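You operate a simulated robot arm through the tools that you are given. There is no shell and no other tool. Be economical: measure what you need, move in short steps, check, and stop when the job is done.

Carry out the task below with a simulated robot arm. There is one attempt and no reset: what you move stays moved.

JOB
Test the nozzle with the blue band and sort it: clear to the good tray, blocked to the wash tray.
Fine: clamp it, pump two strokes, free the clamp. Set down upright: what you pick out.

Only the result counts: the job must be done as asked and must still hold three seconds after the hand-in. Knocking over, shifting, dropping, spilling or breaking anything else fails it.

ROBOT AND FRAMES
A 6-joint arm with a two-finger parallel gripper, fixed in place. Base frame: the origin is at the foot of the arm, x ahead of it, y to its left, z up; the work surface is at about z = 0. Units: mm, rad, N and s.
With the tool pointing down near the work surface it reaches from about 140 to 580 mm from the base axis. Its first joint turns from -1.152 to 1.152 rad. Payload 2.1 kg.
The TCP is the grasp point between the finger pads, 30 mm short of the fingertips. In the tool frame z runs along the fingers and y along their closing line. Largest opening 94 mm; finger width 28, thickness 10; the body of the gripper, 50 by 96 mm, starts 55 mm behind the TCP.
Orientation is told as [roll, pitch, yaw] about the base's x, y, z axes, in that order, counted from this pose: with the fingers straight down and closing along the base's y, the tool's x points along the base's -x, its y along +y and its z along -z.

CONTROLS
- The arm moves only by the tool play_rows. Its argument "plan" is a list of rows, each a list of 6 numbers: the shift along the tool's x, y, z in mm, then the turn, a rotation vector about the tool's x, y, z in rad. In form: [[x, y, z, ax, ay, az], ...]. A call has 1 to 20 rows; each row shifts and turns the commanded pose from where the row before left it, along the tool's axes as they then stand. "claw" is the finger opening in mm, from 0 to 94, set as the call begins (left out, the last holds). Rows are played at 5 a second. More than 50 mm and 0.15 rad between two rows, or a gripper value outside its range, and nothing of the call is played. Where a pose cannot be reached the arm comes as near as it can. A force on the tool above 70 N (or 10 N above the force at the start of the call, whichever is more), or a blocked arm, ends the call early, and 0.2 s more pass. Each finger travels about 72 mm/s and halts on what it meets, pressing with about 37 N; the grip force reading is that of the motor and also rises with nothing between the fingers. The clock runs only during rows and for 0.2 s after the last one: add rows that do not move to give the fingers time. The reply holds the time, the measured pose of the TCP, the force on the tool along the base axes, the opening and the grip force, in the units named above and with some noise, with the torque about the TCP (base axes, N m) and any sound that the robot's microphone picked up.
- Cameras (640 x 400 px; columns grow to the right, rows downward): "scene" is fixed at [65.3, -366.3, 490.7]; the picture's right is [0.68, -0.73, 0.00], its down [-0.33, -0.30, -0.90] and it looks along [0.66, 0.61, -0.44] (base axes); focal length 326 px, centre (320, 200). "wrist" rides on the gripper at [76, 14, -102] in the tool frame; the picture's right is [-0.18, 0.98, 0.00], its down [-0.75, -0.14, -0.64] and it looks along [-0.63, -0.12, 0.77] (tool axes); focal length 243 px, centre (320, 200). There is no depth. A picture from a camera that has moved, and an enlarged one, comes with that camera's place and axes in the base frame and with its lens. The place of the scene camera against the robot may be out by one fixed shift of up to 18 mm in any direction.
- get_image(camera): a new picture of that camera. No time passes.
- inspect(camera, box): a new picture of the part [left, top, right, bottom] of that camera's present view, enlarged. No time passes.
- sign_off(): hands the job in; it is judged then, once.

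Work in short steps. Places have to be worked out from the pictures, the camera data and where the tool is seen: move nearer, look again, correct. Check each grasp and each placing, and mend what went wrong. You have 120 turns and 64 pictures in all, those below and enlarged ones among them. Open the gripper and draw the arm clear of the work before you hand the job in, unless the task says otherwise; then end with one line.

The tools are called as a command line: name --pt "numbers of a row" for each row, then --argument value for the rest, lists and objects as JSON in quotes. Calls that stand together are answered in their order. play_rows: Moves the arm, as the interface text tells. Its arguments: {"type":"object","properties":{"plan":{"type":"array","items":{"type":"array","items":{"type":"number"}}},"claw":{"type":"number"}},"required":["plan"]} The other tools are called the same way: get_image (camera) takes a picture; inspect (camera, box) takes an enlarged picture of a part of a camera's view; sign_off () hands the job in.

At the start:

```text
time: 0.0
eef_pos: [299.6, 14.8, 375.0]
tcp_rot: [0.0, -0.002, 0.0]
wrist_force: [-0.7, 0.3, 0.2]
wrist_torque: [0.02, -0.03, 0.02]
width: 94.1
grip_force: 0.1
```

scene: 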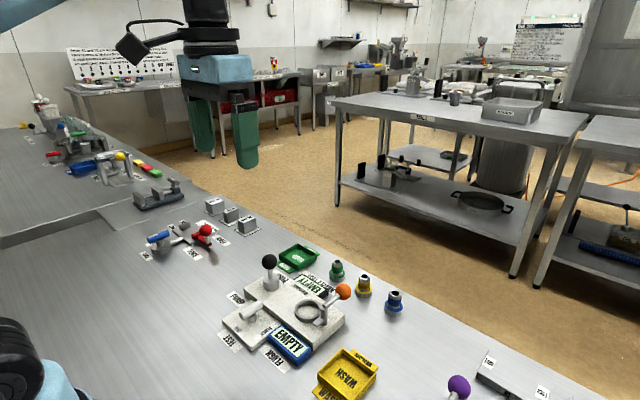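
wrist: 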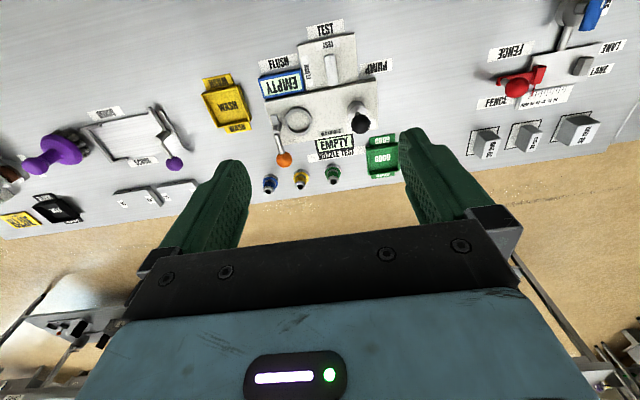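

The station sits ahead and to the right, with three nozzles (green, yellow and blue bands). I'll enlarge both views to understand the fixture.

inspect --camera "scene" --box '[210, 220, 430, 400]'

inspect --camera "wrist" --box '[190, 20, 420, 200]'

```text
2.22 times, centred on (320, 310) of scene
camera zoom: at [65.3, -366.3, 490.7], right [0.68, -0.73, 0.0], down [-0.33, -0.3, -0.9], along [0.66, 0.61, -0.44], focal length 724 px, centre (320, -44)
```

zoom: 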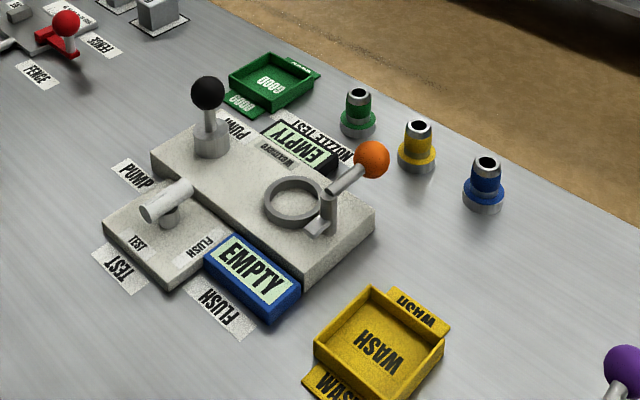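

```text
2.22 times, centred on (305, 110) of wrist
camera zoom: at [220.9, 28.4, 477.7], right [0.18, 0.98, 0.0], down [0.75, -0.14, 0.64], along [0.63, -0.12, -0.77], focal length 539 px, centre (353, 400)
```

zoom: 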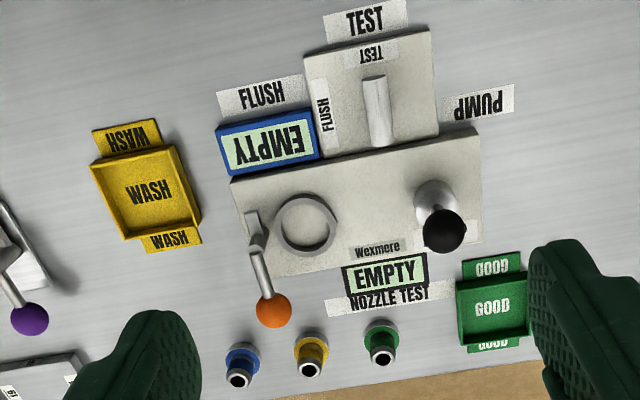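

I'll move lower and to the right for a closer view of the fixture.

play_rows --pt "8 -18 35 0 0 0" --pt "8 -18 35 0 0 0" --pt "8 -18 35 0 0 0" --pt "6 -6 30 0 0 0" --pt "0 0 0 0 0 0"

get_image --camera "wrist"

inspect --camera "scene" --box '[225, 265, 355, 355]'

```text
time: 1.2
eef_pos: [269.4, -45.6, 239.7]
tcp_rot: [-0.002, -0.002, 0.001]
wrist_force: [0.9, 0.0, 0.6]
wrist_torque: [0.01, -0.02, 0.0]
width: 94.0
grip_force: 0.1
```

```text
59 pictures are left
camera wrist: at [191.8, -30.9, 343.1], right [0.18, 0.98, 0.0], down [0.75, -0.14, 0.64], along [0.63, -0.12, -0.77], focal length 243 px, centre (320, 200)
```

wrist: 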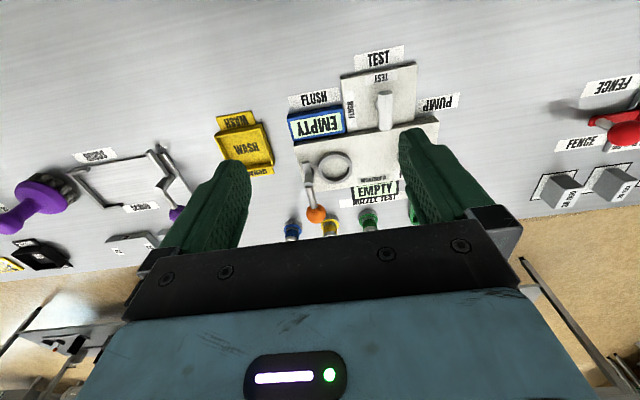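

```text
4.44 times, centred on (290, 310) of scene
camera zoom: at [65.3, -366.3, 490.7], right [0.68, -0.73, 0.0], down [-0.33, -0.3, -0.9], along [0.66, 0.61, -0.44], focal length 1449 px, centre (453, -289)
```

zoom: 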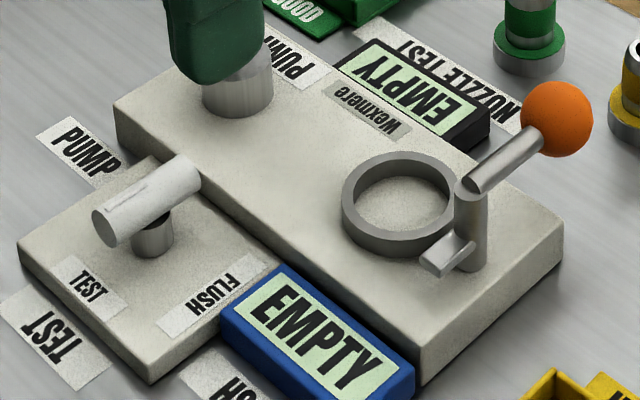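

inspect --camera "wrist" --box '[270, 130, 400, 240]'

```text
3.64 times, centred on (335, 185) of wrist
camera zoom: at [191.8, -30.9, 343.1], right [0.18, 0.98, 0.0], down [0.75, -0.14, 0.64], along [0.63, -0.12, -0.77], focal length 882 px, centre (266, 254)
```

zoom: 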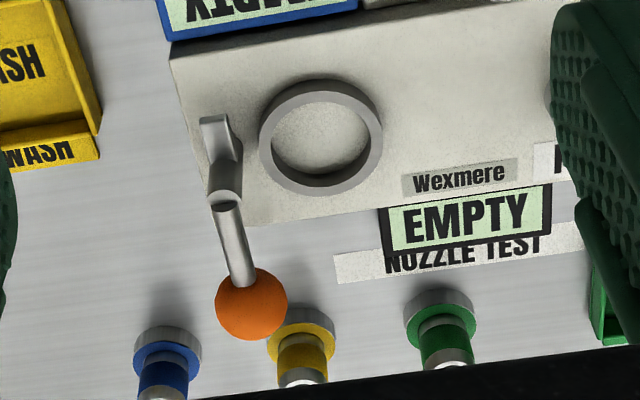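

The ball lever on the clamp sits at about (452,-88,57). It turns on a vertical post at about (402,-88), and the stub should swing over the ring at (388,-44). The pump plunger is at about (387,65), and the blue nozzle at about (517,-146). I'll move above the nozzle and yaw +90° so the fingers close along x.

play_rows --pt "-41 -16 0 0 0 0" --pt "-41 -16 0 0 0 0" --pt "-41 -17 0 0 0 0" --pt "-41 -17 0 0 0 0" --pt "-41 -17 0 0 0 0" --pt "-41 -17 0 0 0 0" --pt "0 0 0 0 0 -0.1428" --pt "0 0 0 0 0 -0.1428" --pt "0 0 0 0 0 -0.1428" --pt "0 0 0 0 0 -0.1428" --pt "0 0 0 0 0 -0.1428" --pt "0 0 0 0 0 -0.1428" --pt "0 0 0 0 0 -0.1428" --pt "0 0 0 0 0 -0.1428" --pt "0 0 0 0 0 -0.1428" --pt "0 0 0 0 0 -0.1428" --pt "0 0 0 0 0 -0.1428" --pt "0 0 40 0 0 0" --pt "0 0 0 0 0 0" --claw 60

get_image --camera "wrist"

get_image --camera "scene"

```text
time: 5.2
eef_pos: [513.5, -146.3, 200.6]
tcp_rot: [-0.002, 0.001, 1.569]
wrist_force: [0.2, -0.7, 0.1]
wrist_torque: [0.01, 0.0, 0.0]
width: 59.8
grip_force: 0.1
```

```text
56 pictures are left
camera wrist: at [498.0, -222.3, 304.6], right [-0.98, 0.18, 0.0], down [0.14, 0.75, 0.64], along [0.12, 0.63, -0.77], focal length 243 px, centre (320, 200)
```

wrist: 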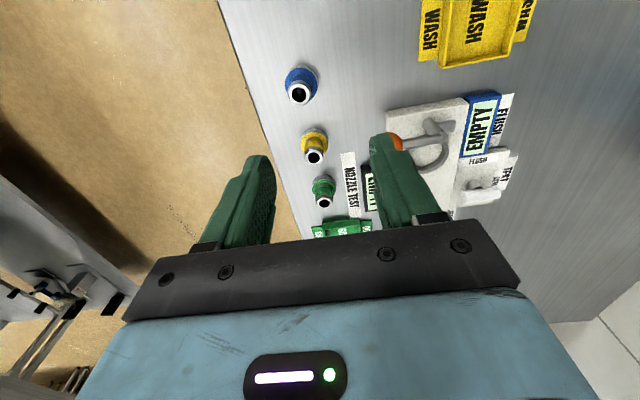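

```text
55 pictures are left
```

scene: 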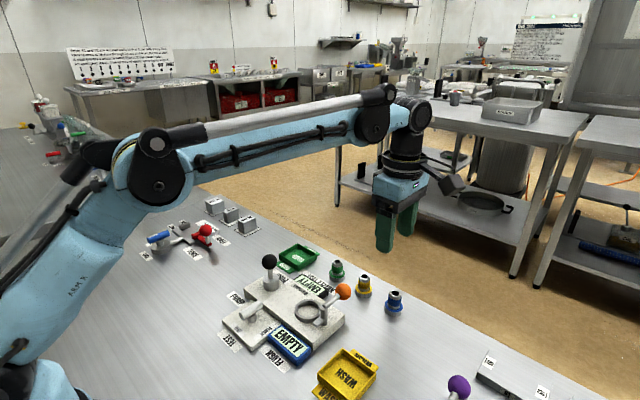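

inspect --camera "wrist" --box '[270, 50, 350, 110]'

```text
6.67 times, centred on (310, 80) of wrist
camera zoom: at [498.0, -222.3, 304.6], right [-0.98, 0.18, 0.0], down [0.14, 0.75, 0.64], along [0.12, 0.63, -0.77], focal length 1618 px, centre (387, 1000)
```

zoom: 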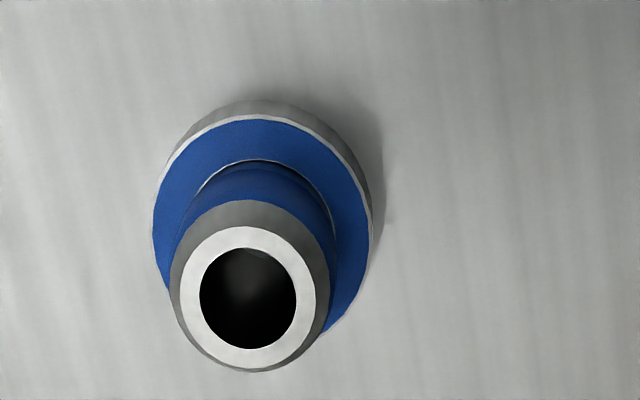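

The nozzle is now measured at about (531,-150), top z about 47, flange diameter 37, body diameter about 23. I'll correct the position, lower part way and look again.

play_rows --pt "2 -9 35 0 0 0" --pt "2 -8.5 35 0 0 0" --pt "0 0 25 0 0 0" --pt "0 0 0 0 0 0"

get_image --camera "wrist"

```text
time: 6.2
eef_pos: [532.3, -149.6, 106.9]
tcp_rot: [-0.001, -0.001, 1.571]
wrist_force: [0.0, 0.0, -0.1]
wrist_torque: [0.0, -0.03, 0.0]
width: 59.9
grip_force: 0.0
```

```text
53 pictures are left
camera wrist: at [517.7, -225.8, 209.4], right [-0.98, 0.18, 0.0], down [0.14, 0.75, 0.64], along [0.12, 0.63, -0.77], focal length 243 px, centre (320, 200)
```

wrist: 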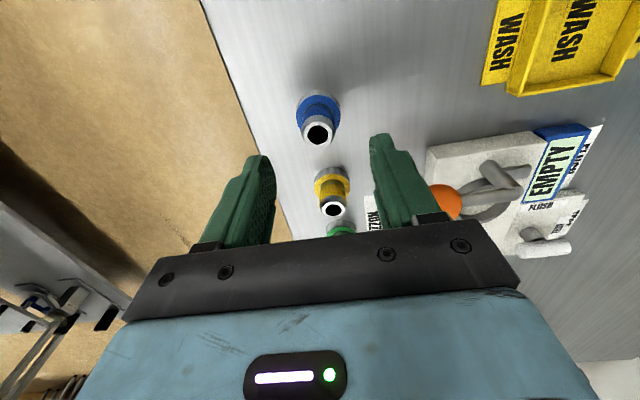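

Nozzle refined to (532,-153.4). I'll descend to TCP z=50, with the fingertips above the flange, and close on the body.

play_rows --pt "3.8 0 15 0 0 0" --pt "0 0 20 0 0 0" --pt "0 0 22 0 0 0" --pt "0 0 0 0 0 0"

get_image --camera "wrist"

```text
time: 7.2
eef_pos: [532.2, -152.2, 51.8]
tcp_rot: [-0.003, -0.001, 1.57]
wrist_force: [0.0, -0.7, -0.4]
wrist_torque: [-0.03, 0.0, 0.0]
width: 60.1
grip_force: 0.1
```

```text
52 pictures are left
camera wrist: at [515.8, -229.8, 153.8], right [-0.98, 0.18, 0.0], down [0.14, 0.75, 0.64], along [0.12, 0.63, -0.77], focal length 243 px, centre (320, 200)
```

wrist: 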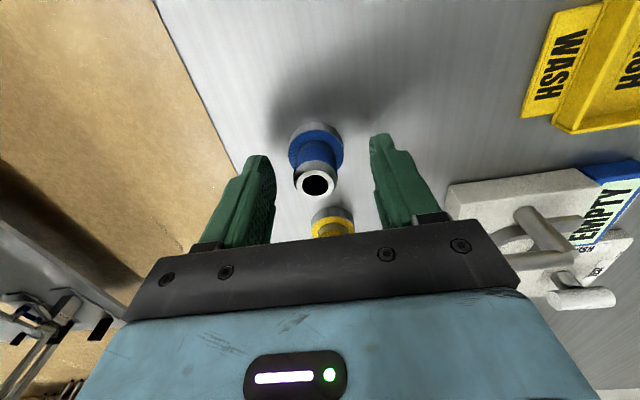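

The nozzle is centred between the fingers, so I'll close.

play_rows --pt "0 0 0 0 0 0" --pt "0 0 0 0 0 0" --pt "0 0 0 0 0 0" --pt "0 0 0 0 0 0" --pt "0 0 0 0 0 0" --claw 10

play_rows --pt "0 0 -10 0 0 0" --pt "0 0 -20 0 0 0" --pt "0 0 -30 0 0 0" --pt "0 0 -30 0 0 0" --pt "0 0 0 0 0 0"

get_image --camera "wrist"

inspect --camera "scene" --box '[350, 200, 450, 320]'

```text
time: 8.4
eef_pos: [531.5, -153.6, 50.7]
tcp_rot: [-0.003, -0.001, 1.571]
wrist_force: [0.4, -0.2, -1.1]
wrist_torque: [0.01, 0.03, -0.02]
width: 24.9
grip_force: 36.9
```

```text
time: 9.6
eef_pos: [530.6, -154.4, 139.2]
tcp_rot: [-0.002, -0.001, 1.572]
wrist_force: [0.9, -0.9, -1.5]
wrist_torque: [0.03, 0.02, 0.0]
width: 25.1
grip_force: 36.9
```

```text
51 pictures are left
camera wrist: at [515.5, -231.4, 242.6], right [-0.98, 0.18, 0.0], down [0.14, 0.75, 0.64], along [0.12, 0.63, -0.77], focal length 243 px, centre (320, 200)
```

wrist: 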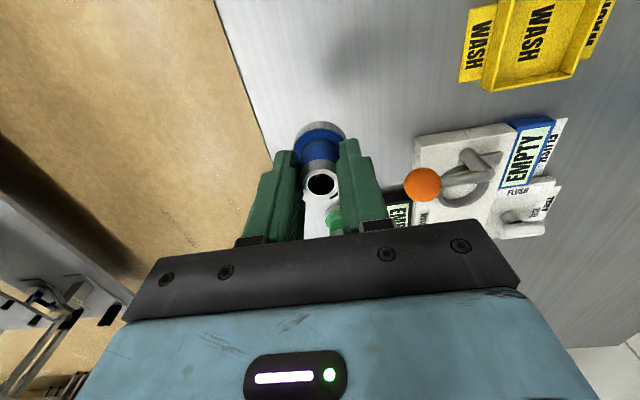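

```text
3.33 times, centred on (400, 260) of scene
camera zoom: at [65.3, -366.3, 490.7], right [0.68, -0.73, 0.0], down [-0.33, -0.3, -0.9], along [0.66, 0.61, -0.44], focal length 1087 px, centre (53, 0)
```

zoom: 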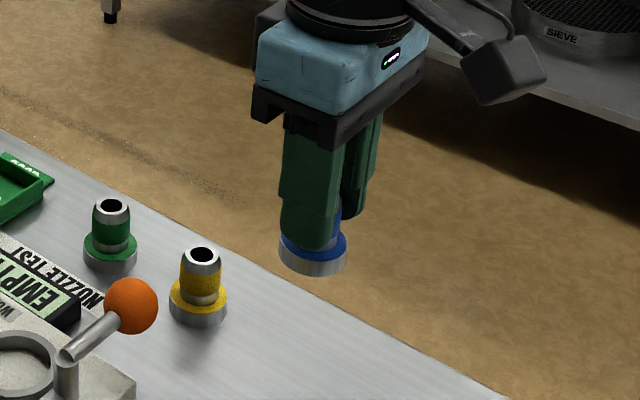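

The grip is good (25 mm, nozzle held). I'll move toward the fixture for a closer look at the ring and clamp.

play_rows --pt "-17 35 -5 0 0 0" --pt "-17 35 -5 0 0 0" --pt "0 0 0 0 0 0"

inspect --camera "wrist" --box '[350, 80, 570, 240]'

```text
time: 10.4
eef_pos: [464.1, -120.9, 149.7]
tcp_rot: [-0.002, 0.0, 1.571]
wrist_force: [0.1, -0.4, -2.2]
wrist_torque: [0.01, -0.03, 0.01]
width: 25.1
grip_force: 37.2
```

```text
2.50 times, centred on (460, 160) of wrist
camera zoom: at [447.6, -197.2, 254.1], right [-0.98, 0.18, 0.0], down [0.14, 0.75, 0.64], along [0.12, 0.63, -0.77], focal length 606 px, centre (-30, 300)
```

zoom: 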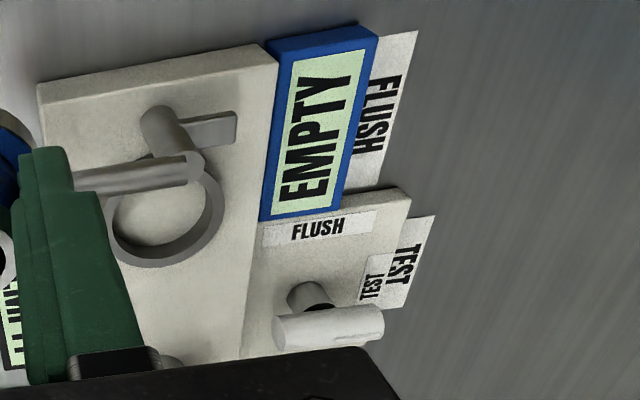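

Ring is partly hidden by the arm of the clamp. I'll pass beyond it (y=0) so the camera looks nearly straight down on the ring.

play_rows --pt "-40 25 -4 0 0 0" --pt "-40 25 -4 0 0 0" --pt "-41 26 -2 0 0 0" --pt "0 0 0 0 0 0"

inspect --camera "wrist" --box '[220, 0, 420, 130]'

```text
time: 11.4
eef_pos: [385.6, 0.3, 159.7]
tcp_rot: [-0.002, 0.0, 1.568]
wrist_force: [-0.4, -0.1, -1.6]
wrist_torque: [0.0, 0.01, 0.01]
width: 25.1
grip_force: 37.2
```

```text
3.08 times, centred on (320, 65) of wrist
camera zoom: at [370.0, -76.1, 262.5], right [-0.98, 0.19, 0.0], down [0.14, 0.75, 0.64], along [0.12, 0.63, -0.77], focal length 746 px, centre (320, 615)
```

zoom: 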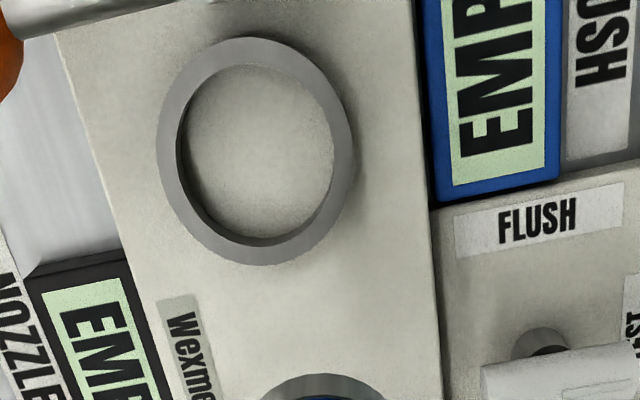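

The ring comes out at about (392,-46), inner diameter about 40 against the flange's 37. I'll move above it and lower to about 12 mm over the ring for a visual check.

play_rows --pt "24 -3 0 0 0 0" --pt "23 -3 0 0 0 0" --pt "0 0 30 0 0 0" --pt "0 0 32 0 0 0" --pt "0 0 0 0 0 0" --pt "0 0 0 0 0 0"

inspect --camera "wrist" --box '[250, 70, 410, 200]'

inspect --camera "scene" --box '[260, 250, 360, 330]'

```text
time: 12.8
eef_pos: [393.5, -47.1, 97.3]
tcp_rot: [-0.003, 0.0, 1.572]
wrist_force: [-0.6, 0.2, -2.1]
wrist_torque: [0.01, 0.01, -0.04]
width: 25.4
grip_force: 37.4
```

```text
3.08 times, centred on (330, 135) of wrist
camera zoom: at [377.0, -122.9, 198.5], right [-0.98, 0.18, 0.0], down [0.14, 0.75, 0.64], along [0.12, 0.63, -0.77], focal length 746 px, centre (289, 400)
```

zoom: 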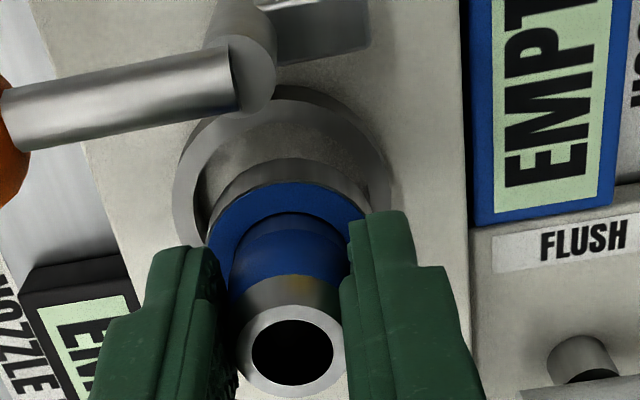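

```text
5.00 times, centred on (310, 290) of scene
camera zoom: at [65.3, -366.3, 490.7], right [0.68, -0.73, 0.0], down [-0.33, -0.3, -0.9], along [0.66, 0.61, -0.44], focal length 1630 px, centre (370, -250)
```

zoom: 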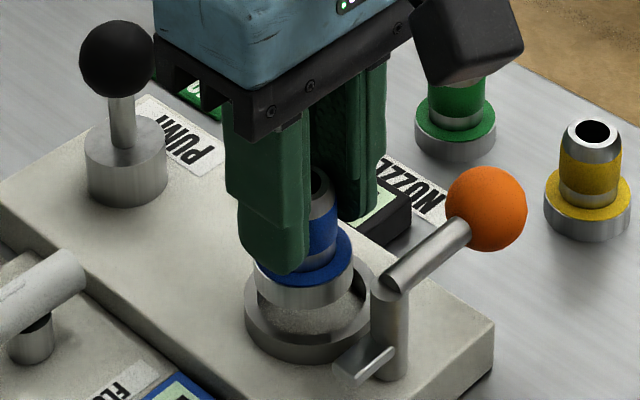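

Flange and ring are nearly concentric. I'll nudge +1 mm x and −0.8 mm y, then lower slowly while watching the forces.

play_rows --pt "0.8 -1 4 0 0 0" --pt "0 0 4 0 0 0" --pt "0 0 4 0 0 0" --pt "0 0 3 0 0 0" --pt "0 0 3 0 0 0" --pt "0 0 0 0 0 0"

inspect --camera "scene" --box '[280, 280, 350, 330]'

inspect --camera "wrist" --box '[250, 70, 410, 200]'

```text
time: 14.2
eef_pos: [393.7, -46.7, 78.1]
tcp_rot: [0.0, 0.0, 1.569]
wrist_force: [-0.5, -0.4, -1.1]
wrist_torque: [-0.02, -0.04, 0.01]
width: 25.1
grip_force: 37.6
```

```text
8.00 times, centred on (315, 305) of scene
camera zoom: at [65.3, -366.3, 490.7], right [0.68, -0.73, 0.0], down [-0.33, -0.3, -0.9], along [0.66, 0.61, -0.44], focal length 2608 px, centre (360, -640)
```

zoom: 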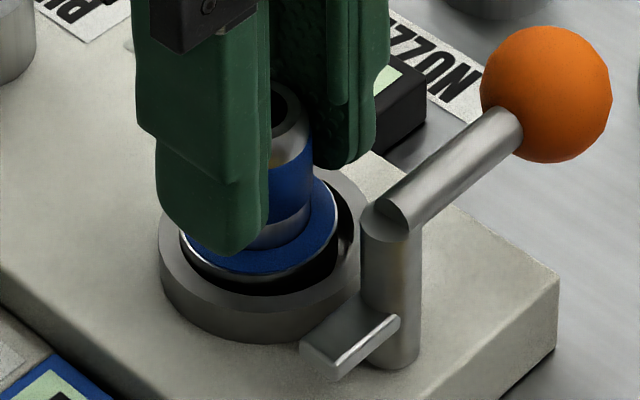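

```text
3.08 times, centred on (330, 135) of wrist
camera zoom: at [378.0, -123.3, 181.1], right [-0.98, 0.18, 0.0], down [0.14, 0.75, 0.64], along [0.12, 0.63, -0.77], focal length 746 px, centre (289, 400)
```

zoom: 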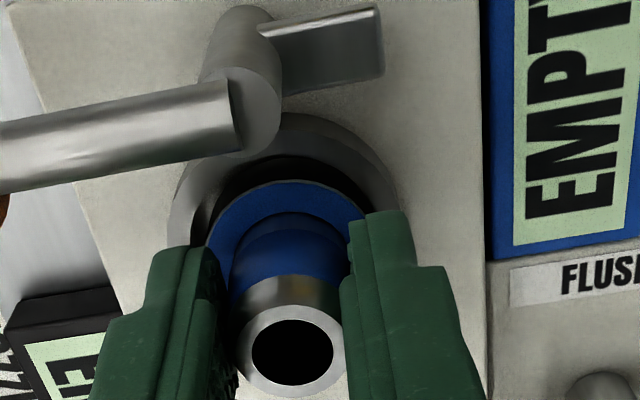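

The flange is entering the ring with more gap toward +x/−y. I'll shift slightly that way and lower to contact.

play_rows --pt "1.2 -0.8 0 0 0 0" --pt "0 0 1.5 0 0 0" --pt "0 0 1.5 0 0 0" --pt "0 0 1.5 0 0 0" --pt "0 0 0 0 0 0"

inspect --camera "scene" --box '[280, 280, 350, 330]'

```text
time: 15.4
eef_pos: [393.9, -48.1, 74.6]
tcp_rot: [-0.003, 0.001, 1.57]
wrist_force: [-0.8, 1.6, 29.7]
wrist_torque: [0.13, 0.1, -0.02]
width: 25.2
grip_force: 37.0
```

```text
8.00 times, centred on (315, 305) of scene
camera zoom: at [65.2, -366.3, 490.8], right [0.68, -0.73, 0.0], down [-0.33, -0.3, -0.9], along [0.66, 0.61, -0.44], focal length 2608 px, centre (360, -640)
```

zoom: 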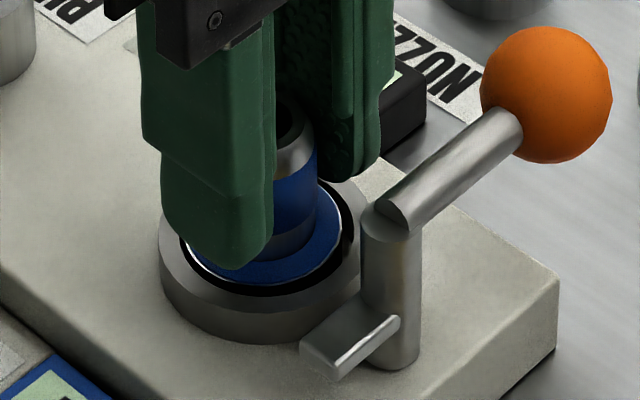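

Contact at z=74.6 with the flange inside the ring. I'll release and rise.

play_rows --pt "0 0 -1 0 0 0" --pt "0 0 0 0 0 0" --pt "0 0 0 0 0 0" --claw 45

play_rows --pt "0 0 -15 0 0 0" --pt "0 0 -30 0 0 0" --pt "0 0 -35 0 0 0" --pt "0 0 0 0 0 0"

inspect --camera "scene" --box '[250, 250, 370, 340]'

get_image --camera "wrist"

```text
time: 16.2
eef_pos: [394.2, -48.8, 74.8]
tcp_rot: [-0.002, 0.001, 1.572]
wrist_force: [0.1, -0.2, -0.2]
wrist_torque: [0.01, 0.02, -0.01]
width: 45.0
grip_force: 0.0
```

```text
time: 17.2
eef_pos: [394.3, -47.6, 155.8]
tcp_rot: [-0.002, -0.001, 1.571]
wrist_force: [-0.3, 0.2, 0.8]
wrist_torque: [-0.01, -0.02, -0.02]
width: 45.0
grip_force: 0.0
```

```text
4.44 times, centred on (310, 295) of scene
camera zoom: at [65.3, -366.3, 490.7], right [0.68, -0.73, 0.0], down [-0.33, -0.3, -0.9], along [0.66, 0.61, -0.44], focal length 1449 px, centre (364, -222)
```

zoom: 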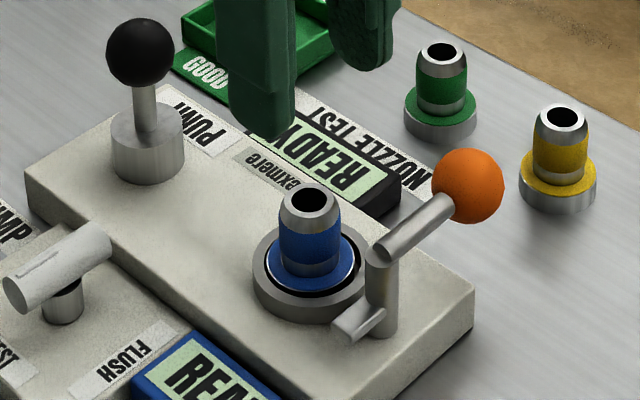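

```text
41 pictures are left
camera wrist: at [378.5, -124.4, 258.5], right [-0.98, 0.18, 0.0], down [0.14, 0.75, 0.64], along [0.12, 0.63, -0.77], focal length 243 px, centre (320, 200)
```

wrist: 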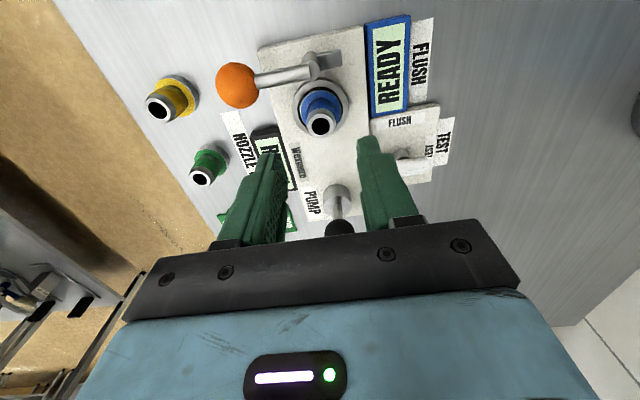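

The display changed to READY, so the nozzle is seated. Next is the clamp. The ball is at about (451,-86,58) and the post at about (392,-84), so the lever should swing −90° and bring the stub over the flange. I'll go above the ball at yaw 0 with the fingers straddling it along y.

play_rows --pt "19 -28 0 0 0 0.1428" --pt "0 0 0 0 0 0.1428" --pt "0 0 0 0 0 0.1428" --pt "0 0 0 0 0 0.1428" --pt "0 0 0 0 0 0.1428" --pt "0 0 0 0 0 0.1428" --pt "0 0 0 0 0 0.1428" --pt "0 0 0 0 0 0.1428" --pt "0 0 0 0 0 0.1428" --pt "0 0 0 0 0 0.1428" --pt "0 0 0 0 0 0.1428" --pt "-28.5 -19.5 0 0 0 0" --pt "0 0 0 0 0 0" --claw 50

get_image --camera "wrist"

```text
time: 20.0
eef_pos: [452.3, -86.4, 155.2]
tcp_rot: [0.0, -0.002, -0.001]
wrist_force: [0.6, -0.7, -0.8]
wrist_torque: [0.01, 0.0, 0.03]
width: 49.8
grip_force: 0.1
```

```text
40 pictures are left
camera wrist: at [374.1, -72.3, 258.0], right [0.19, 0.98, 0.0], down [0.75, -0.14, 0.64], along [0.63, -0.12, -0.77], focal length 243 px, centre (320, 200)
```

wrist: 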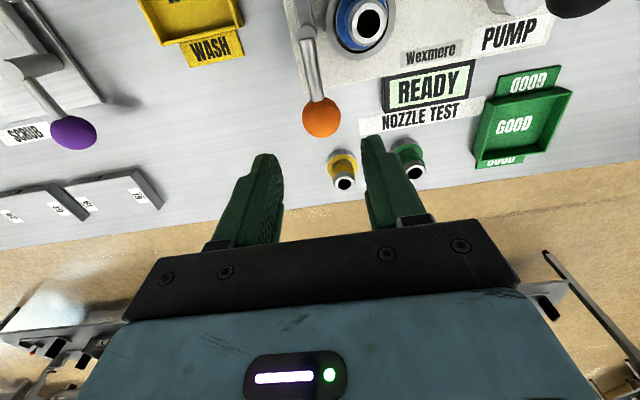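

The ball is at (450,-86.6), directly below the TCP. I'll lower to z=70 so the fingers straddle it.

play_rows --pt "2 0 30 0 0 0" --pt "0 0 30 0 0 0" --pt "0 0 25 0 0 0" --pt "0 0 0 0 0 0"

get_image --camera "wrist"

```text
time: 21.0
eef_pos: [449.1, -85.3, 71.0]
tcp_rot: [0.0, -0.001, 0.001]
wrist_force: [-0.2, -0.5, -0.8]
wrist_torque: [-0.02, 0.02, -0.01]
width: 49.9
grip_force: 0.0
```

```text
39 pictures are left
camera wrist: at [371.5, -71.5, 173.1], right [0.18, 0.98, 0.0], down [0.75, -0.14, 0.64], along [0.63, -0.12, -0.77], focal length 243 px, centre (320, 200)
```

wrist: 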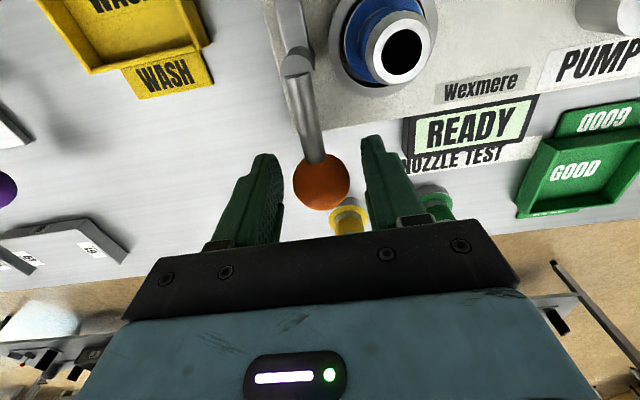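

Straddled well. I'll swing a first few steps along the arc and check.

play_rows --pt "0.6 -8.5 0 0 0 0.1428" --pt "0.6 -8.5 0 0 0 0.1428" --pt "0.6 -8.5 0 0 0 0.1428" --pt "0.6 -8.5 0 0 0 0.1428"

get_image --camera "wrist"

```text
time: 22.0
eef_pos: [439.7, -118.6, 69.5]
tcp_rot: [0.002, -0.003, -0.575]
wrist_force: [1.0, 0.4, 0.3]
wrist_torque: [0.04, -0.02, 0.01]
width: 50.2
grip_force: 0.7
```

```text
38 pictures are left
camera wrist: at [381.9, -65.2, 172.3], right [0.69, 0.73, 0.0], down [0.55, -0.53, 0.64], along [0.47, -0.44, -0.77], focal length 243 px, centre (320, 200)
```

wrist: 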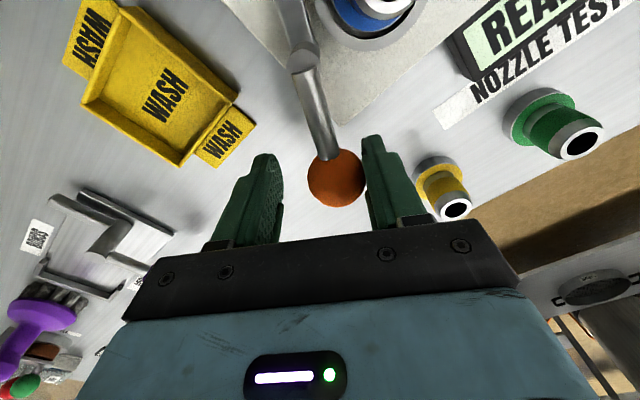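

The lever turns freely with the push. Continuing to 90°.

play_rows --pt "0.6 -8.5 0 0 0 0.1428" --pt "0.6 -8.5 0 0 0 0.1428" --pt "0.6 -8.5 0 0 0 0.1428" --pt "0.6 -8.5 0 0 0 0.1428" --pt "0.6 -8.5 0 0 0 0.1428" --pt "0.6 -8.5 0 0 0 0.1428" --pt "0.6 -8.5 0 0 0 0.1428" --pt "0 0 0 0 0 0"

get_image --camera "wrist"

inspect --camera "scene" --box '[250, 250, 370, 340]'

```text
time: 23.8
eef_pos: [389.3, -146.8, 69.1]
tcp_rot: [0.002, 0.0, -1.573]
wrist_force: [0.4, 0.2, 0.4]
wrist_torque: [-0.02, -0.03, 0.0]
width: 49.9
grip_force: 0.4
```

```text
37 pictures are left
camera wrist: at [402.4, -70.3, 172.5], right [0.98, -0.19, 0.0], down [-0.14, -0.75, 0.64], along [-0.12, -0.63, -0.77], focal length 243 px, centre (320, 200)
```

wrist: 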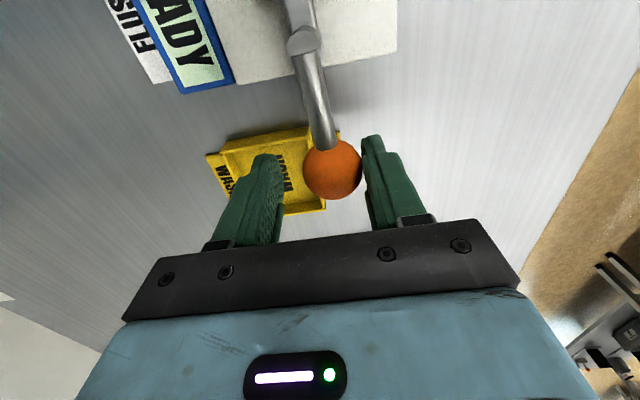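

```text
4.44 times, centred on (310, 295) of scene
camera zoom: at [65.3, -366.3, 490.7], right [0.68, -0.73, 0.0], down [-0.33, -0.3, -0.9], along [0.66, 0.61, -0.44], focal length 1449 px, centre (364, -222)
```

zoom: 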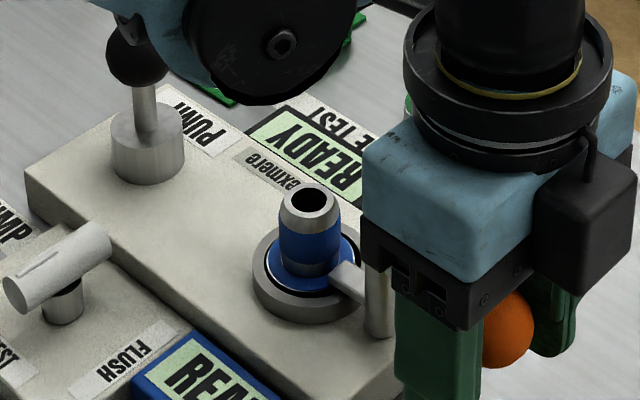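

The stub is over the flange. I'll push a little further in small steps to find the end stop.

play_rows --pt "0 -3 0 0 0 0.03" --pt "0 -3 0 0 0 0.03" --pt "0 -3 0 0 0 0.03" --pt "0 0 0 0 0 0"

inspect --camera "scene" --box '[280, 270, 350, 330]'

```text
time: 24.8
eef_pos: [382.4, -144.8, 69.6]
tcp_rot: [0.005, 0.002, -1.659]
wrist_force: [17.8, 10.9, -0.3]
wrist_torque: [0.0, -0.06, 0.15]
width: 59.7
grip_force: 8.7
```

```text
6.67 times, centred on (315, 300) of scene
camera zoom: at [65.3, -366.3, 490.7], right [0.68, -0.73, 0.0], down [-0.33, -0.3, -0.9], along [0.66, 0.61, -0.44], focal length 2173 px, centre (353, -467)
```

zoom: 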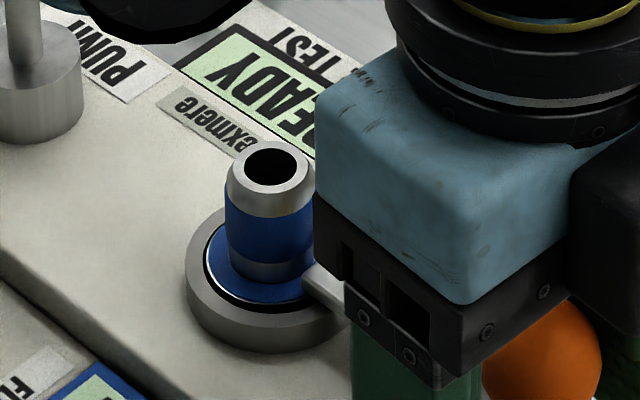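

It meets a firm stop, so the clamp is home. I'll back off slightly and rise straight up.

play_rows --pt "0 6 0 0 0 0" --pt "0 4 0 0 0 -0.09" --pt "0 0 0 0 0 0" --pt "0 0 -25 0 0 0" --pt "0 0 -40 0 0 0" --pt "0 0 -35 0 0 0" --pt "0 0 0 0 0 0"

get_image --camera "wrist"

inspect --camera "scene" --box '[230, 240, 370, 345]'

```text
time: 26.4
eef_pos: [388.6, -146.4, 171.8]
tcp_rot: [0.002, 0.0, -1.571]
wrist_force: [-0.8, -0.2, 0.2]
wrist_torque: [0.01, 0.03, 0.0]
width: 50.0
grip_force: 0.1
```

```text
34 pictures are left
camera wrist: at [401.7, -70.3, 274.4], right [0.98, -0.18, 0.0], down [-0.14, -0.75, 0.64], along [-0.12, -0.63, -0.77], focal length 243 px, centre (320, 200)
```

wrist: 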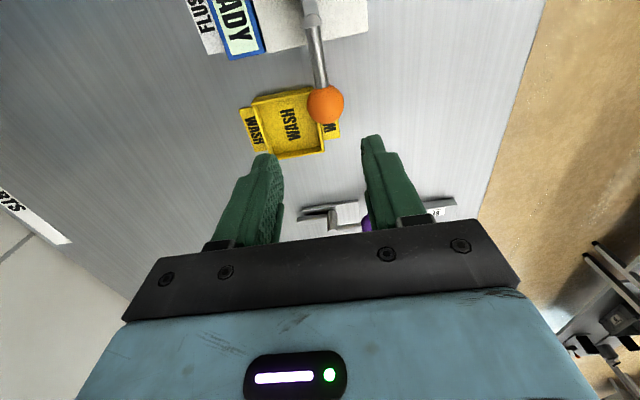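

```text
3.81 times, centred on (300, 292) of scene
camera zoom: at [65.3, -366.3, 490.7], right [0.68, -0.73, 0.0], down [-0.33, -0.3, -0.9], along [0.66, 0.61, -0.44], focal length 1242 px, centre (396, -152)
```

zoom: 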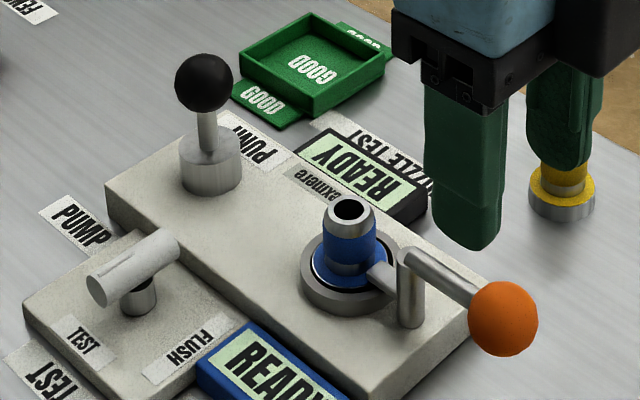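

Clamp is closed on the flange. Next, the pump: I'll travel to above (387,65) and rotate back to yaw 0.

play_rows --pt "42 0 -4 0 0 0" --pt "42 0 -4 0 0 0" --pt "42 0 -4 0 0 0" --pt "42 0 -4 0 0 0" --pt "42 0 -4 0 0 0" --pt "0 0 0 0 0 -0.1428" --pt "0 0 0 0 0 -0.1428" --pt "0 0 0 0 0 -0.1428" --pt "0 0 0 0 0 -0.1428" --pt "0 0 0 0 0 -0.1428" --pt "0 0 0 0 0 -0.1428" --pt "0 0 0 0 0 -0.1428" --pt "0 0 0 0 0 -0.1428" --pt "0 0 0 0 0 -0.1428" --pt "0 0 0 0 0 -0.1428" --pt "0 0 0 0 0 -0.1428" --pt "0 0 0 0 0 0"

get_image --camera "wrist"

```text
time: 30.0
eef_pos: [390.0, 62.4, 189.3]
tcp_rot: [0.0, -0.002, -0.001]
wrist_force: [0.4, 0.7, -0.3]
wrist_torque: [0.0, 0.01, 0.01]
width: 49.9
grip_force: 0.0
```

```text
32 pictures are left
camera wrist: at [312.3, 76.8, 292.3], right [0.18, 0.98, 0.0], down [0.75, -0.14, 0.64], along [0.63, -0.12, -0.77], focal length 243 px, centre (320, 200)
```

wrist: 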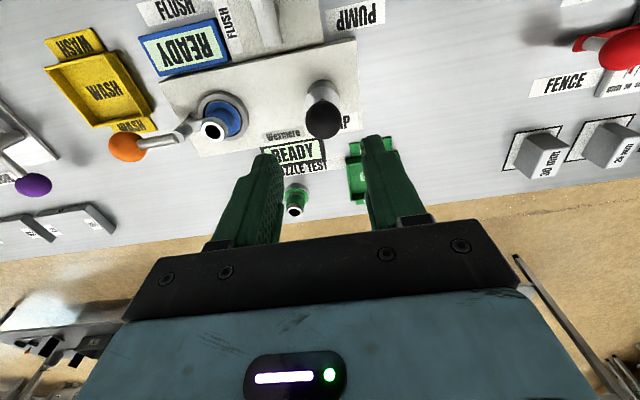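

Pump ball at about (388,65). I'll close the fingers and press down from above in small steps.

play_rows --pt "1.5 2.5 0 0 0 0" --pt "0 0 15 0 0 0" --pt "0 0 15 0 0 0" --pt "0 0 10 0 0 0" --pt "0 0 0 0 0 0" --claw 0

play_rows --pt "0 0 3 0 0 0" --pt "0 0 3 0 0 0" --pt "0 0 3 0 0 0" --pt "0 0 3 0 0 0" --pt "0 0 0 0 0 0"

inspect --camera "scene" --box '[220, 210, 360, 315]'

```text
time: 31.2
eef_pos: [389.4, 66.6, 150.7]
tcp_rot: [0.0, -0.002, 0.0]
wrist_force: [-0.2, 0.2, -0.5]
wrist_torque: [0.0, 0.01, 0.0]
width: 0.0
grip_force: 32.8
```

```text
time: 32.4
eef_pos: [388.3, 65.6, 138.8]
tcp_rot: [0.001, -0.003, 0.001]
wrist_force: [0.0, -0.3, 0.1]
wrist_torque: [0.0, 0.03, 0.04]
width: 0.0
grip_force: 32.5
```

```text
3.81 times, centred on (290, 262) of scene
camera zoom: at [65.3, -366.3, 490.7], right [0.68, -0.73, 0.0], down [-0.33, -0.3, -0.9], along [0.66, 0.61, -0.44], focal length 1242 px, centre (434, -38)
```

zoom: 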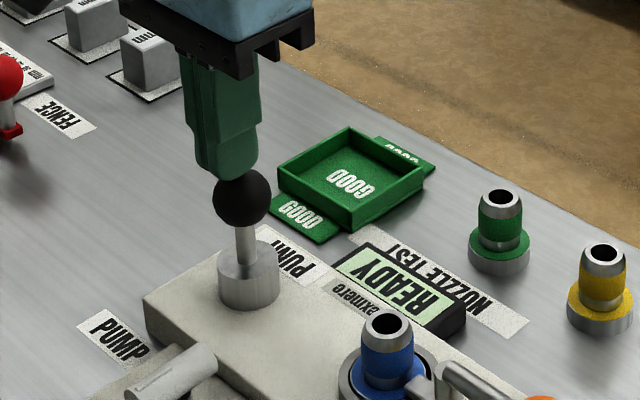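

get_image --camera "wrist"

inspect --camera "scene" --box '[255, 230, 295, 280]'

```text
30 pictures are left
camera wrist: at [311.2, 80.2, 241.0], right [0.18, 0.98, 0.0], down [0.75, -0.14, 0.64], along [0.63, -0.12, -0.77], focal length 243 px, centre (320, 200)
```

wrist: 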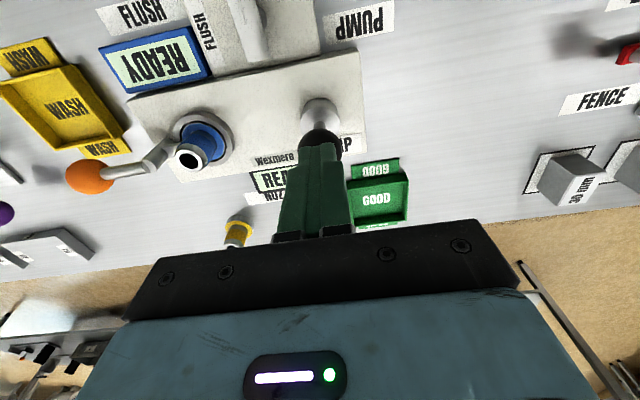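

```text
8.00 times, centred on (275, 255) of scene
camera zoom: at [65.3, -366.3, 490.7], right [0.68, -0.73, 0.0], down [-0.33, -0.3, -0.9], along [0.66, 0.61, -0.44], focal length 2608 px, centre (680, -240)
```

zoom: 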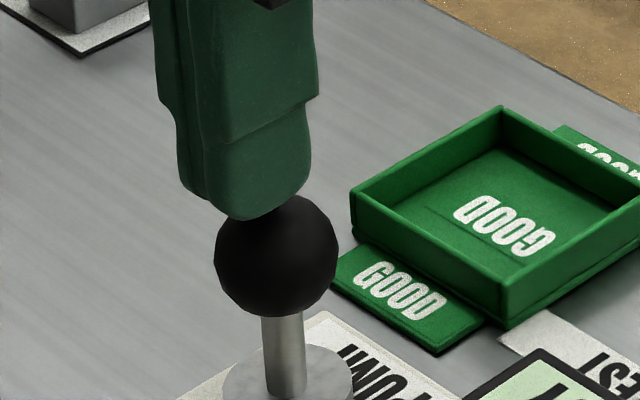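

Tips are still slightly above the ball, within a few mm of centre. I'll nudge +3 mm in x and continue pressing.

play_rows --pt "-3 0 0 0 0 0" --pt "0 0 3 0 0 0" --pt "0 0 3 0 0 0" --pt "0 0 3 0 0 0" --pt "0 0 3 0 0 0" --pt "0 0 0 0 0 0"

inspect --camera "scene" --box '[240, 230, 320, 300]'

```text
time: 33.8
eef_pos: [390.9, 66.2, 125.9]
tcp_rot: [0.001, -0.001, 0.001]
wrist_force: [0.3, 0.8, 0.7]
wrist_torque: [0.0, 0.01, 0.02]
width: 0.0
grip_force: 33.3
```

```text
5.71 times, centred on (280, 265) of scene
camera zoom: at [65.3, -366.3, 490.7], right [0.68, -0.73, 0.0], down [-0.33, -0.3, -0.9], along [0.66, 0.61, -0.44], focal length 1863 px, centre (549, -171)
```

zoom: 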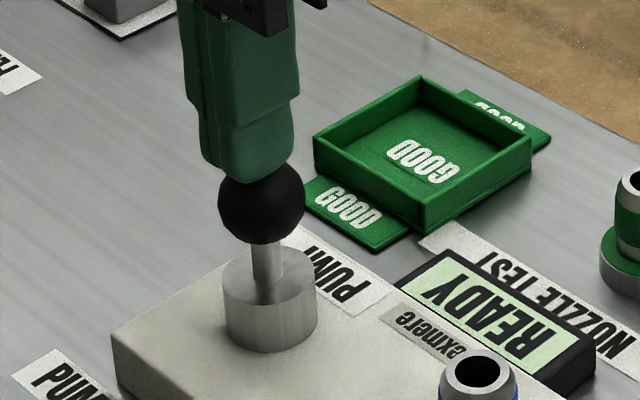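

The plunger is going down with little force. Continuing to the bottom of the stroke.

play_rows --pt "0 0 3 0 0 0" --pt "0 0 3 0 0 0" --pt "0 0 3 0 0 0" --pt "0 0 3 0 0 0" --pt "0 0 0 0 0 0"

inspect --camera "scene" --box '[240, 230, 320, 300]'

```text
time: 35.0
eef_pos: [391.3, 66.9, 112.6]
tcp_rot: [-0.001, -0.002, -0.001]
wrist_force: [-0.5, -0.4, 3.3]
wrist_torque: [-0.06, -0.02, 0.0]
width: 0.0
grip_force: 33.1
```

```text
5.71 times, centred on (280, 265) of scene
camera zoom: at [65.3, -366.3, 490.7], right [0.68, -0.73, 0.0], down [-0.33, -0.3, -0.9], along [0.66, 0.61, -0.44], focal length 1863 px, centre (549, -171)
```

zoom: 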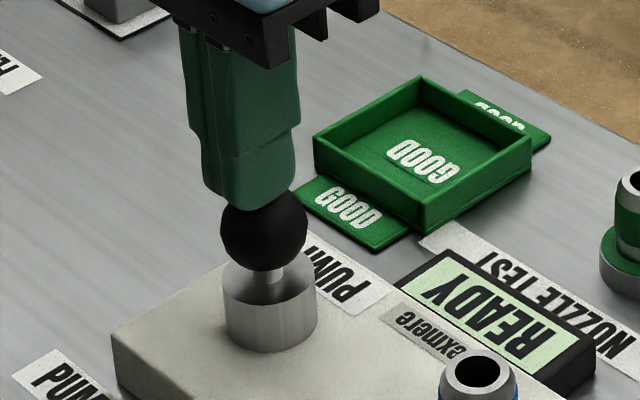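

play_rows --pt "0 0 2 0 0 0" --pt "0 0 2 0 0 0" --pt "0 0 2 0 0 0" --pt "0 0 2 0 0 0" --pt "0 0 2 0 0 0" --pt "0 0 0 0 0 0"

```text
time: 35.8
eef_pos: [392.3, 66.7, 111.3]
tcp_rot: [-0.002, 0.0, -0.001]
wrist_force: [-3.0, -0.7, 34.0]
wrist_torque: [-0.04, -0.06, -0.02]
width: 0.0
grip_force: 33.3
stopped in row 4: the force on the tool passed its limit at 78 N (the readings are from after the stop); the commanded pose is now the measured one
```

The hard stop is at TCP z≈111. I'll rise to see whether the plunger springs back.

play_rows --pt "0 0 -10 0 0 0" --pt "0 0 -10 0 0 0" --pt "0 0 -12 0 0 0" --pt "0 0 0 0 0 0" --pt "0 0 0 0 0 0"

inspect --camera "scene" --box '[240, 220, 350, 320]'

```text
time: 37.0
eef_pos: [390.7, 64.9, 142.7]
tcp_rot: [-0.002, 0.0, 0.0]
wrist_force: [0.3, 0.1, -0.8]
wrist_torque: [-0.04, 0.04, 0.06]
width: 0.2
grip_force: 33.0
```

```text
4.00 times, centred on (295, 270) of scene
camera zoom: at [65.3, -366.3, 490.7], right [0.68, -0.73, 0.0], down [-0.33, -0.3, -0.9], along [0.66, 0.61, -0.44], focal length 1304 px, centre (420, -80)
```

zoom: 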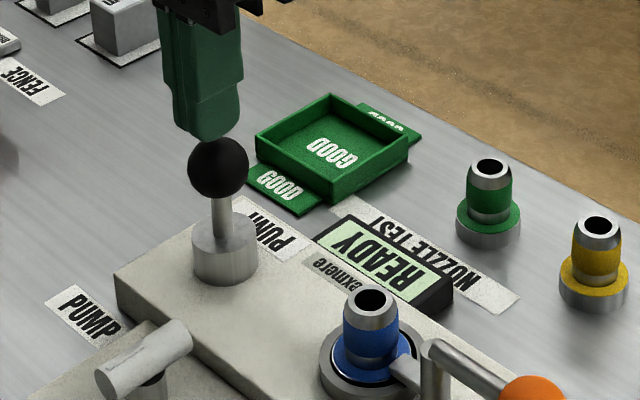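

It springs back. Now the second stroke, to the same bottom.

play_rows --pt "0 0 10 0 0 0" --pt "0 0 10 0 0 0" --pt "0 0 6 0 0 0" --pt "0 0 3 0 0 0" --pt "0 0 2 0 0 0" --pt "0 0 1 0 0 0" --pt "0 0 0 0 0 0"

inspect --camera "scene" --box '[240, 230, 320, 300]'

```text
time: 38.6
eef_pos: [390.6, 67.4, 111.2]
tcp_rot: [0.0, 0.001, -0.001]
wrist_force: [-6.1, 3.8, 52.6]
wrist_torque: [0.02, -0.05, -0.14]
width: 0.0
grip_force: 32.8
```

```text
5.71 times, centred on (280, 265) of scene
camera zoom: at [65.1, -366.3, 490.7], right [0.68, -0.73, 0.0], down [-0.33, -0.3, -0.9], along [0.66, 0.61, -0.44], focal length 1863 px, centre (549, -171)
```

zoom: 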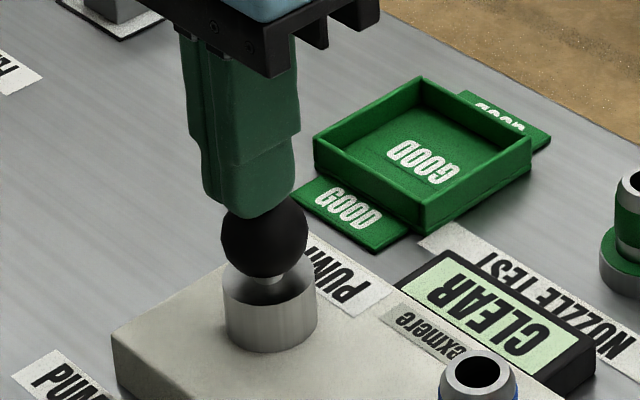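

The NOZZLE TEST display reads CLEAR. I'll rise to z≈170 and re-read both displays.

play_rows --pt "0 0 -15 0 0 0" --pt "0 0 -20 0 0 0" --pt "0 0 -30 0 0 0" --pt "0 0 0 0 0 0" --pt "0 0 0 0 0 0"

inspect --camera "scene" --box '[220, 245, 370, 375]'

```text
time: 39.8
eef_pos: [391.9, 66.5, 174.5]
tcp_rot: [-0.002, 0.0, 0.002]
wrist_force: [0.3, -0.2, 0.6]
wrist_torque: [0.01, -0.03, -0.02]
width: 0.0
grip_force: 32.7
```

```text
3.08 times, centred on (295, 310) of scene
camera zoom: at [65.3, -366.3, 490.7], right [0.68, -0.73, 0.0], down [-0.33, -0.3, -0.9], along [0.66, 0.61, -0.44], focal length 1003 px, centre (397, -138)
```

zoom: 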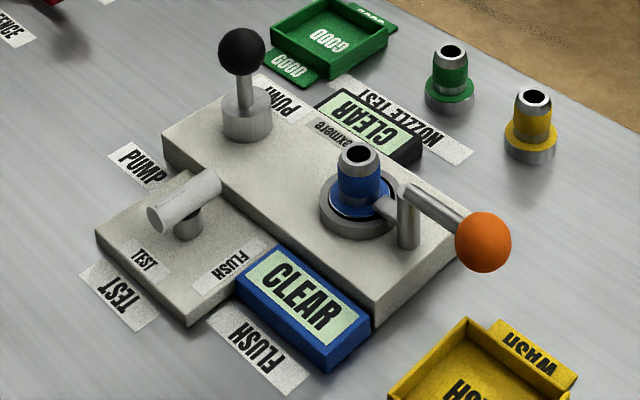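

Both displays read CLEAR with the selector at TEST, so this one goes to the good tray. Next I'll free the clamp by returning over the orange ball at yaw −90°.

play_rows --pt "0 0 -5 0 0 0.1428" --pt "0 0 0 0 0 0.1428" --pt "0 0 0 0 0 0.1428" --pt "0 0 0 0 0 0.1428" --pt "0 0 0 0 0 0.1428" --pt "0 0 0 0 0 0.1428" --pt "0 0 0 0 0 0.1428" --pt "0 0 0 0 0 0.1428" --pt "0 0 0 0 0 0.1428" --pt "0 0 0 0 0 0.1428" --pt "0 0 0 0 0 0.1428" --pt "-42 0 0 0 0 0" --pt "-42 0 0 0 0 0" --pt "-42 0 0 0 0 0" --pt "-42 0 0 0 0 0" --pt "-43 -2 0 0 0 0" --pt "0 0 0 0 0 0" --claw 50

get_image --camera "wrist"

```text
time: 43.4
eef_pos: [389.3, -144.8, 179.8]
tcp_rot: [0.0, -0.003, -1.572]
wrist_force: [0.6, -1.0, 0.0]
wrist_torque: [0.03, -0.02, -0.01]
width: 50.0
grip_force: 0.0
```

```text
23 pictures are left
camera wrist: at [402.7, -68.6, 282.7], right [0.98, -0.18, 0.0], down [-0.14, -0.75, 0.64], along [-0.12, -0.63, -0.77], focal length 243 px, centre (320, 200)
```

wrist: 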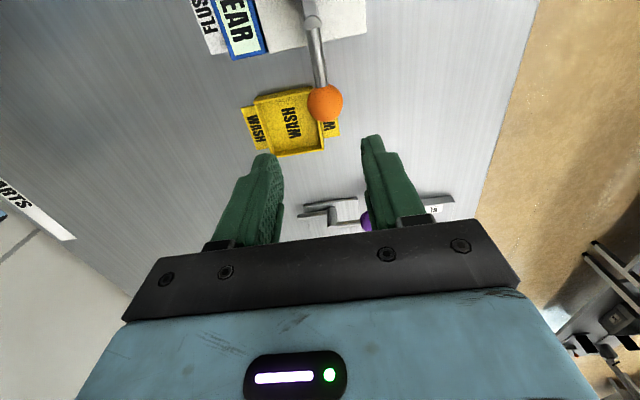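

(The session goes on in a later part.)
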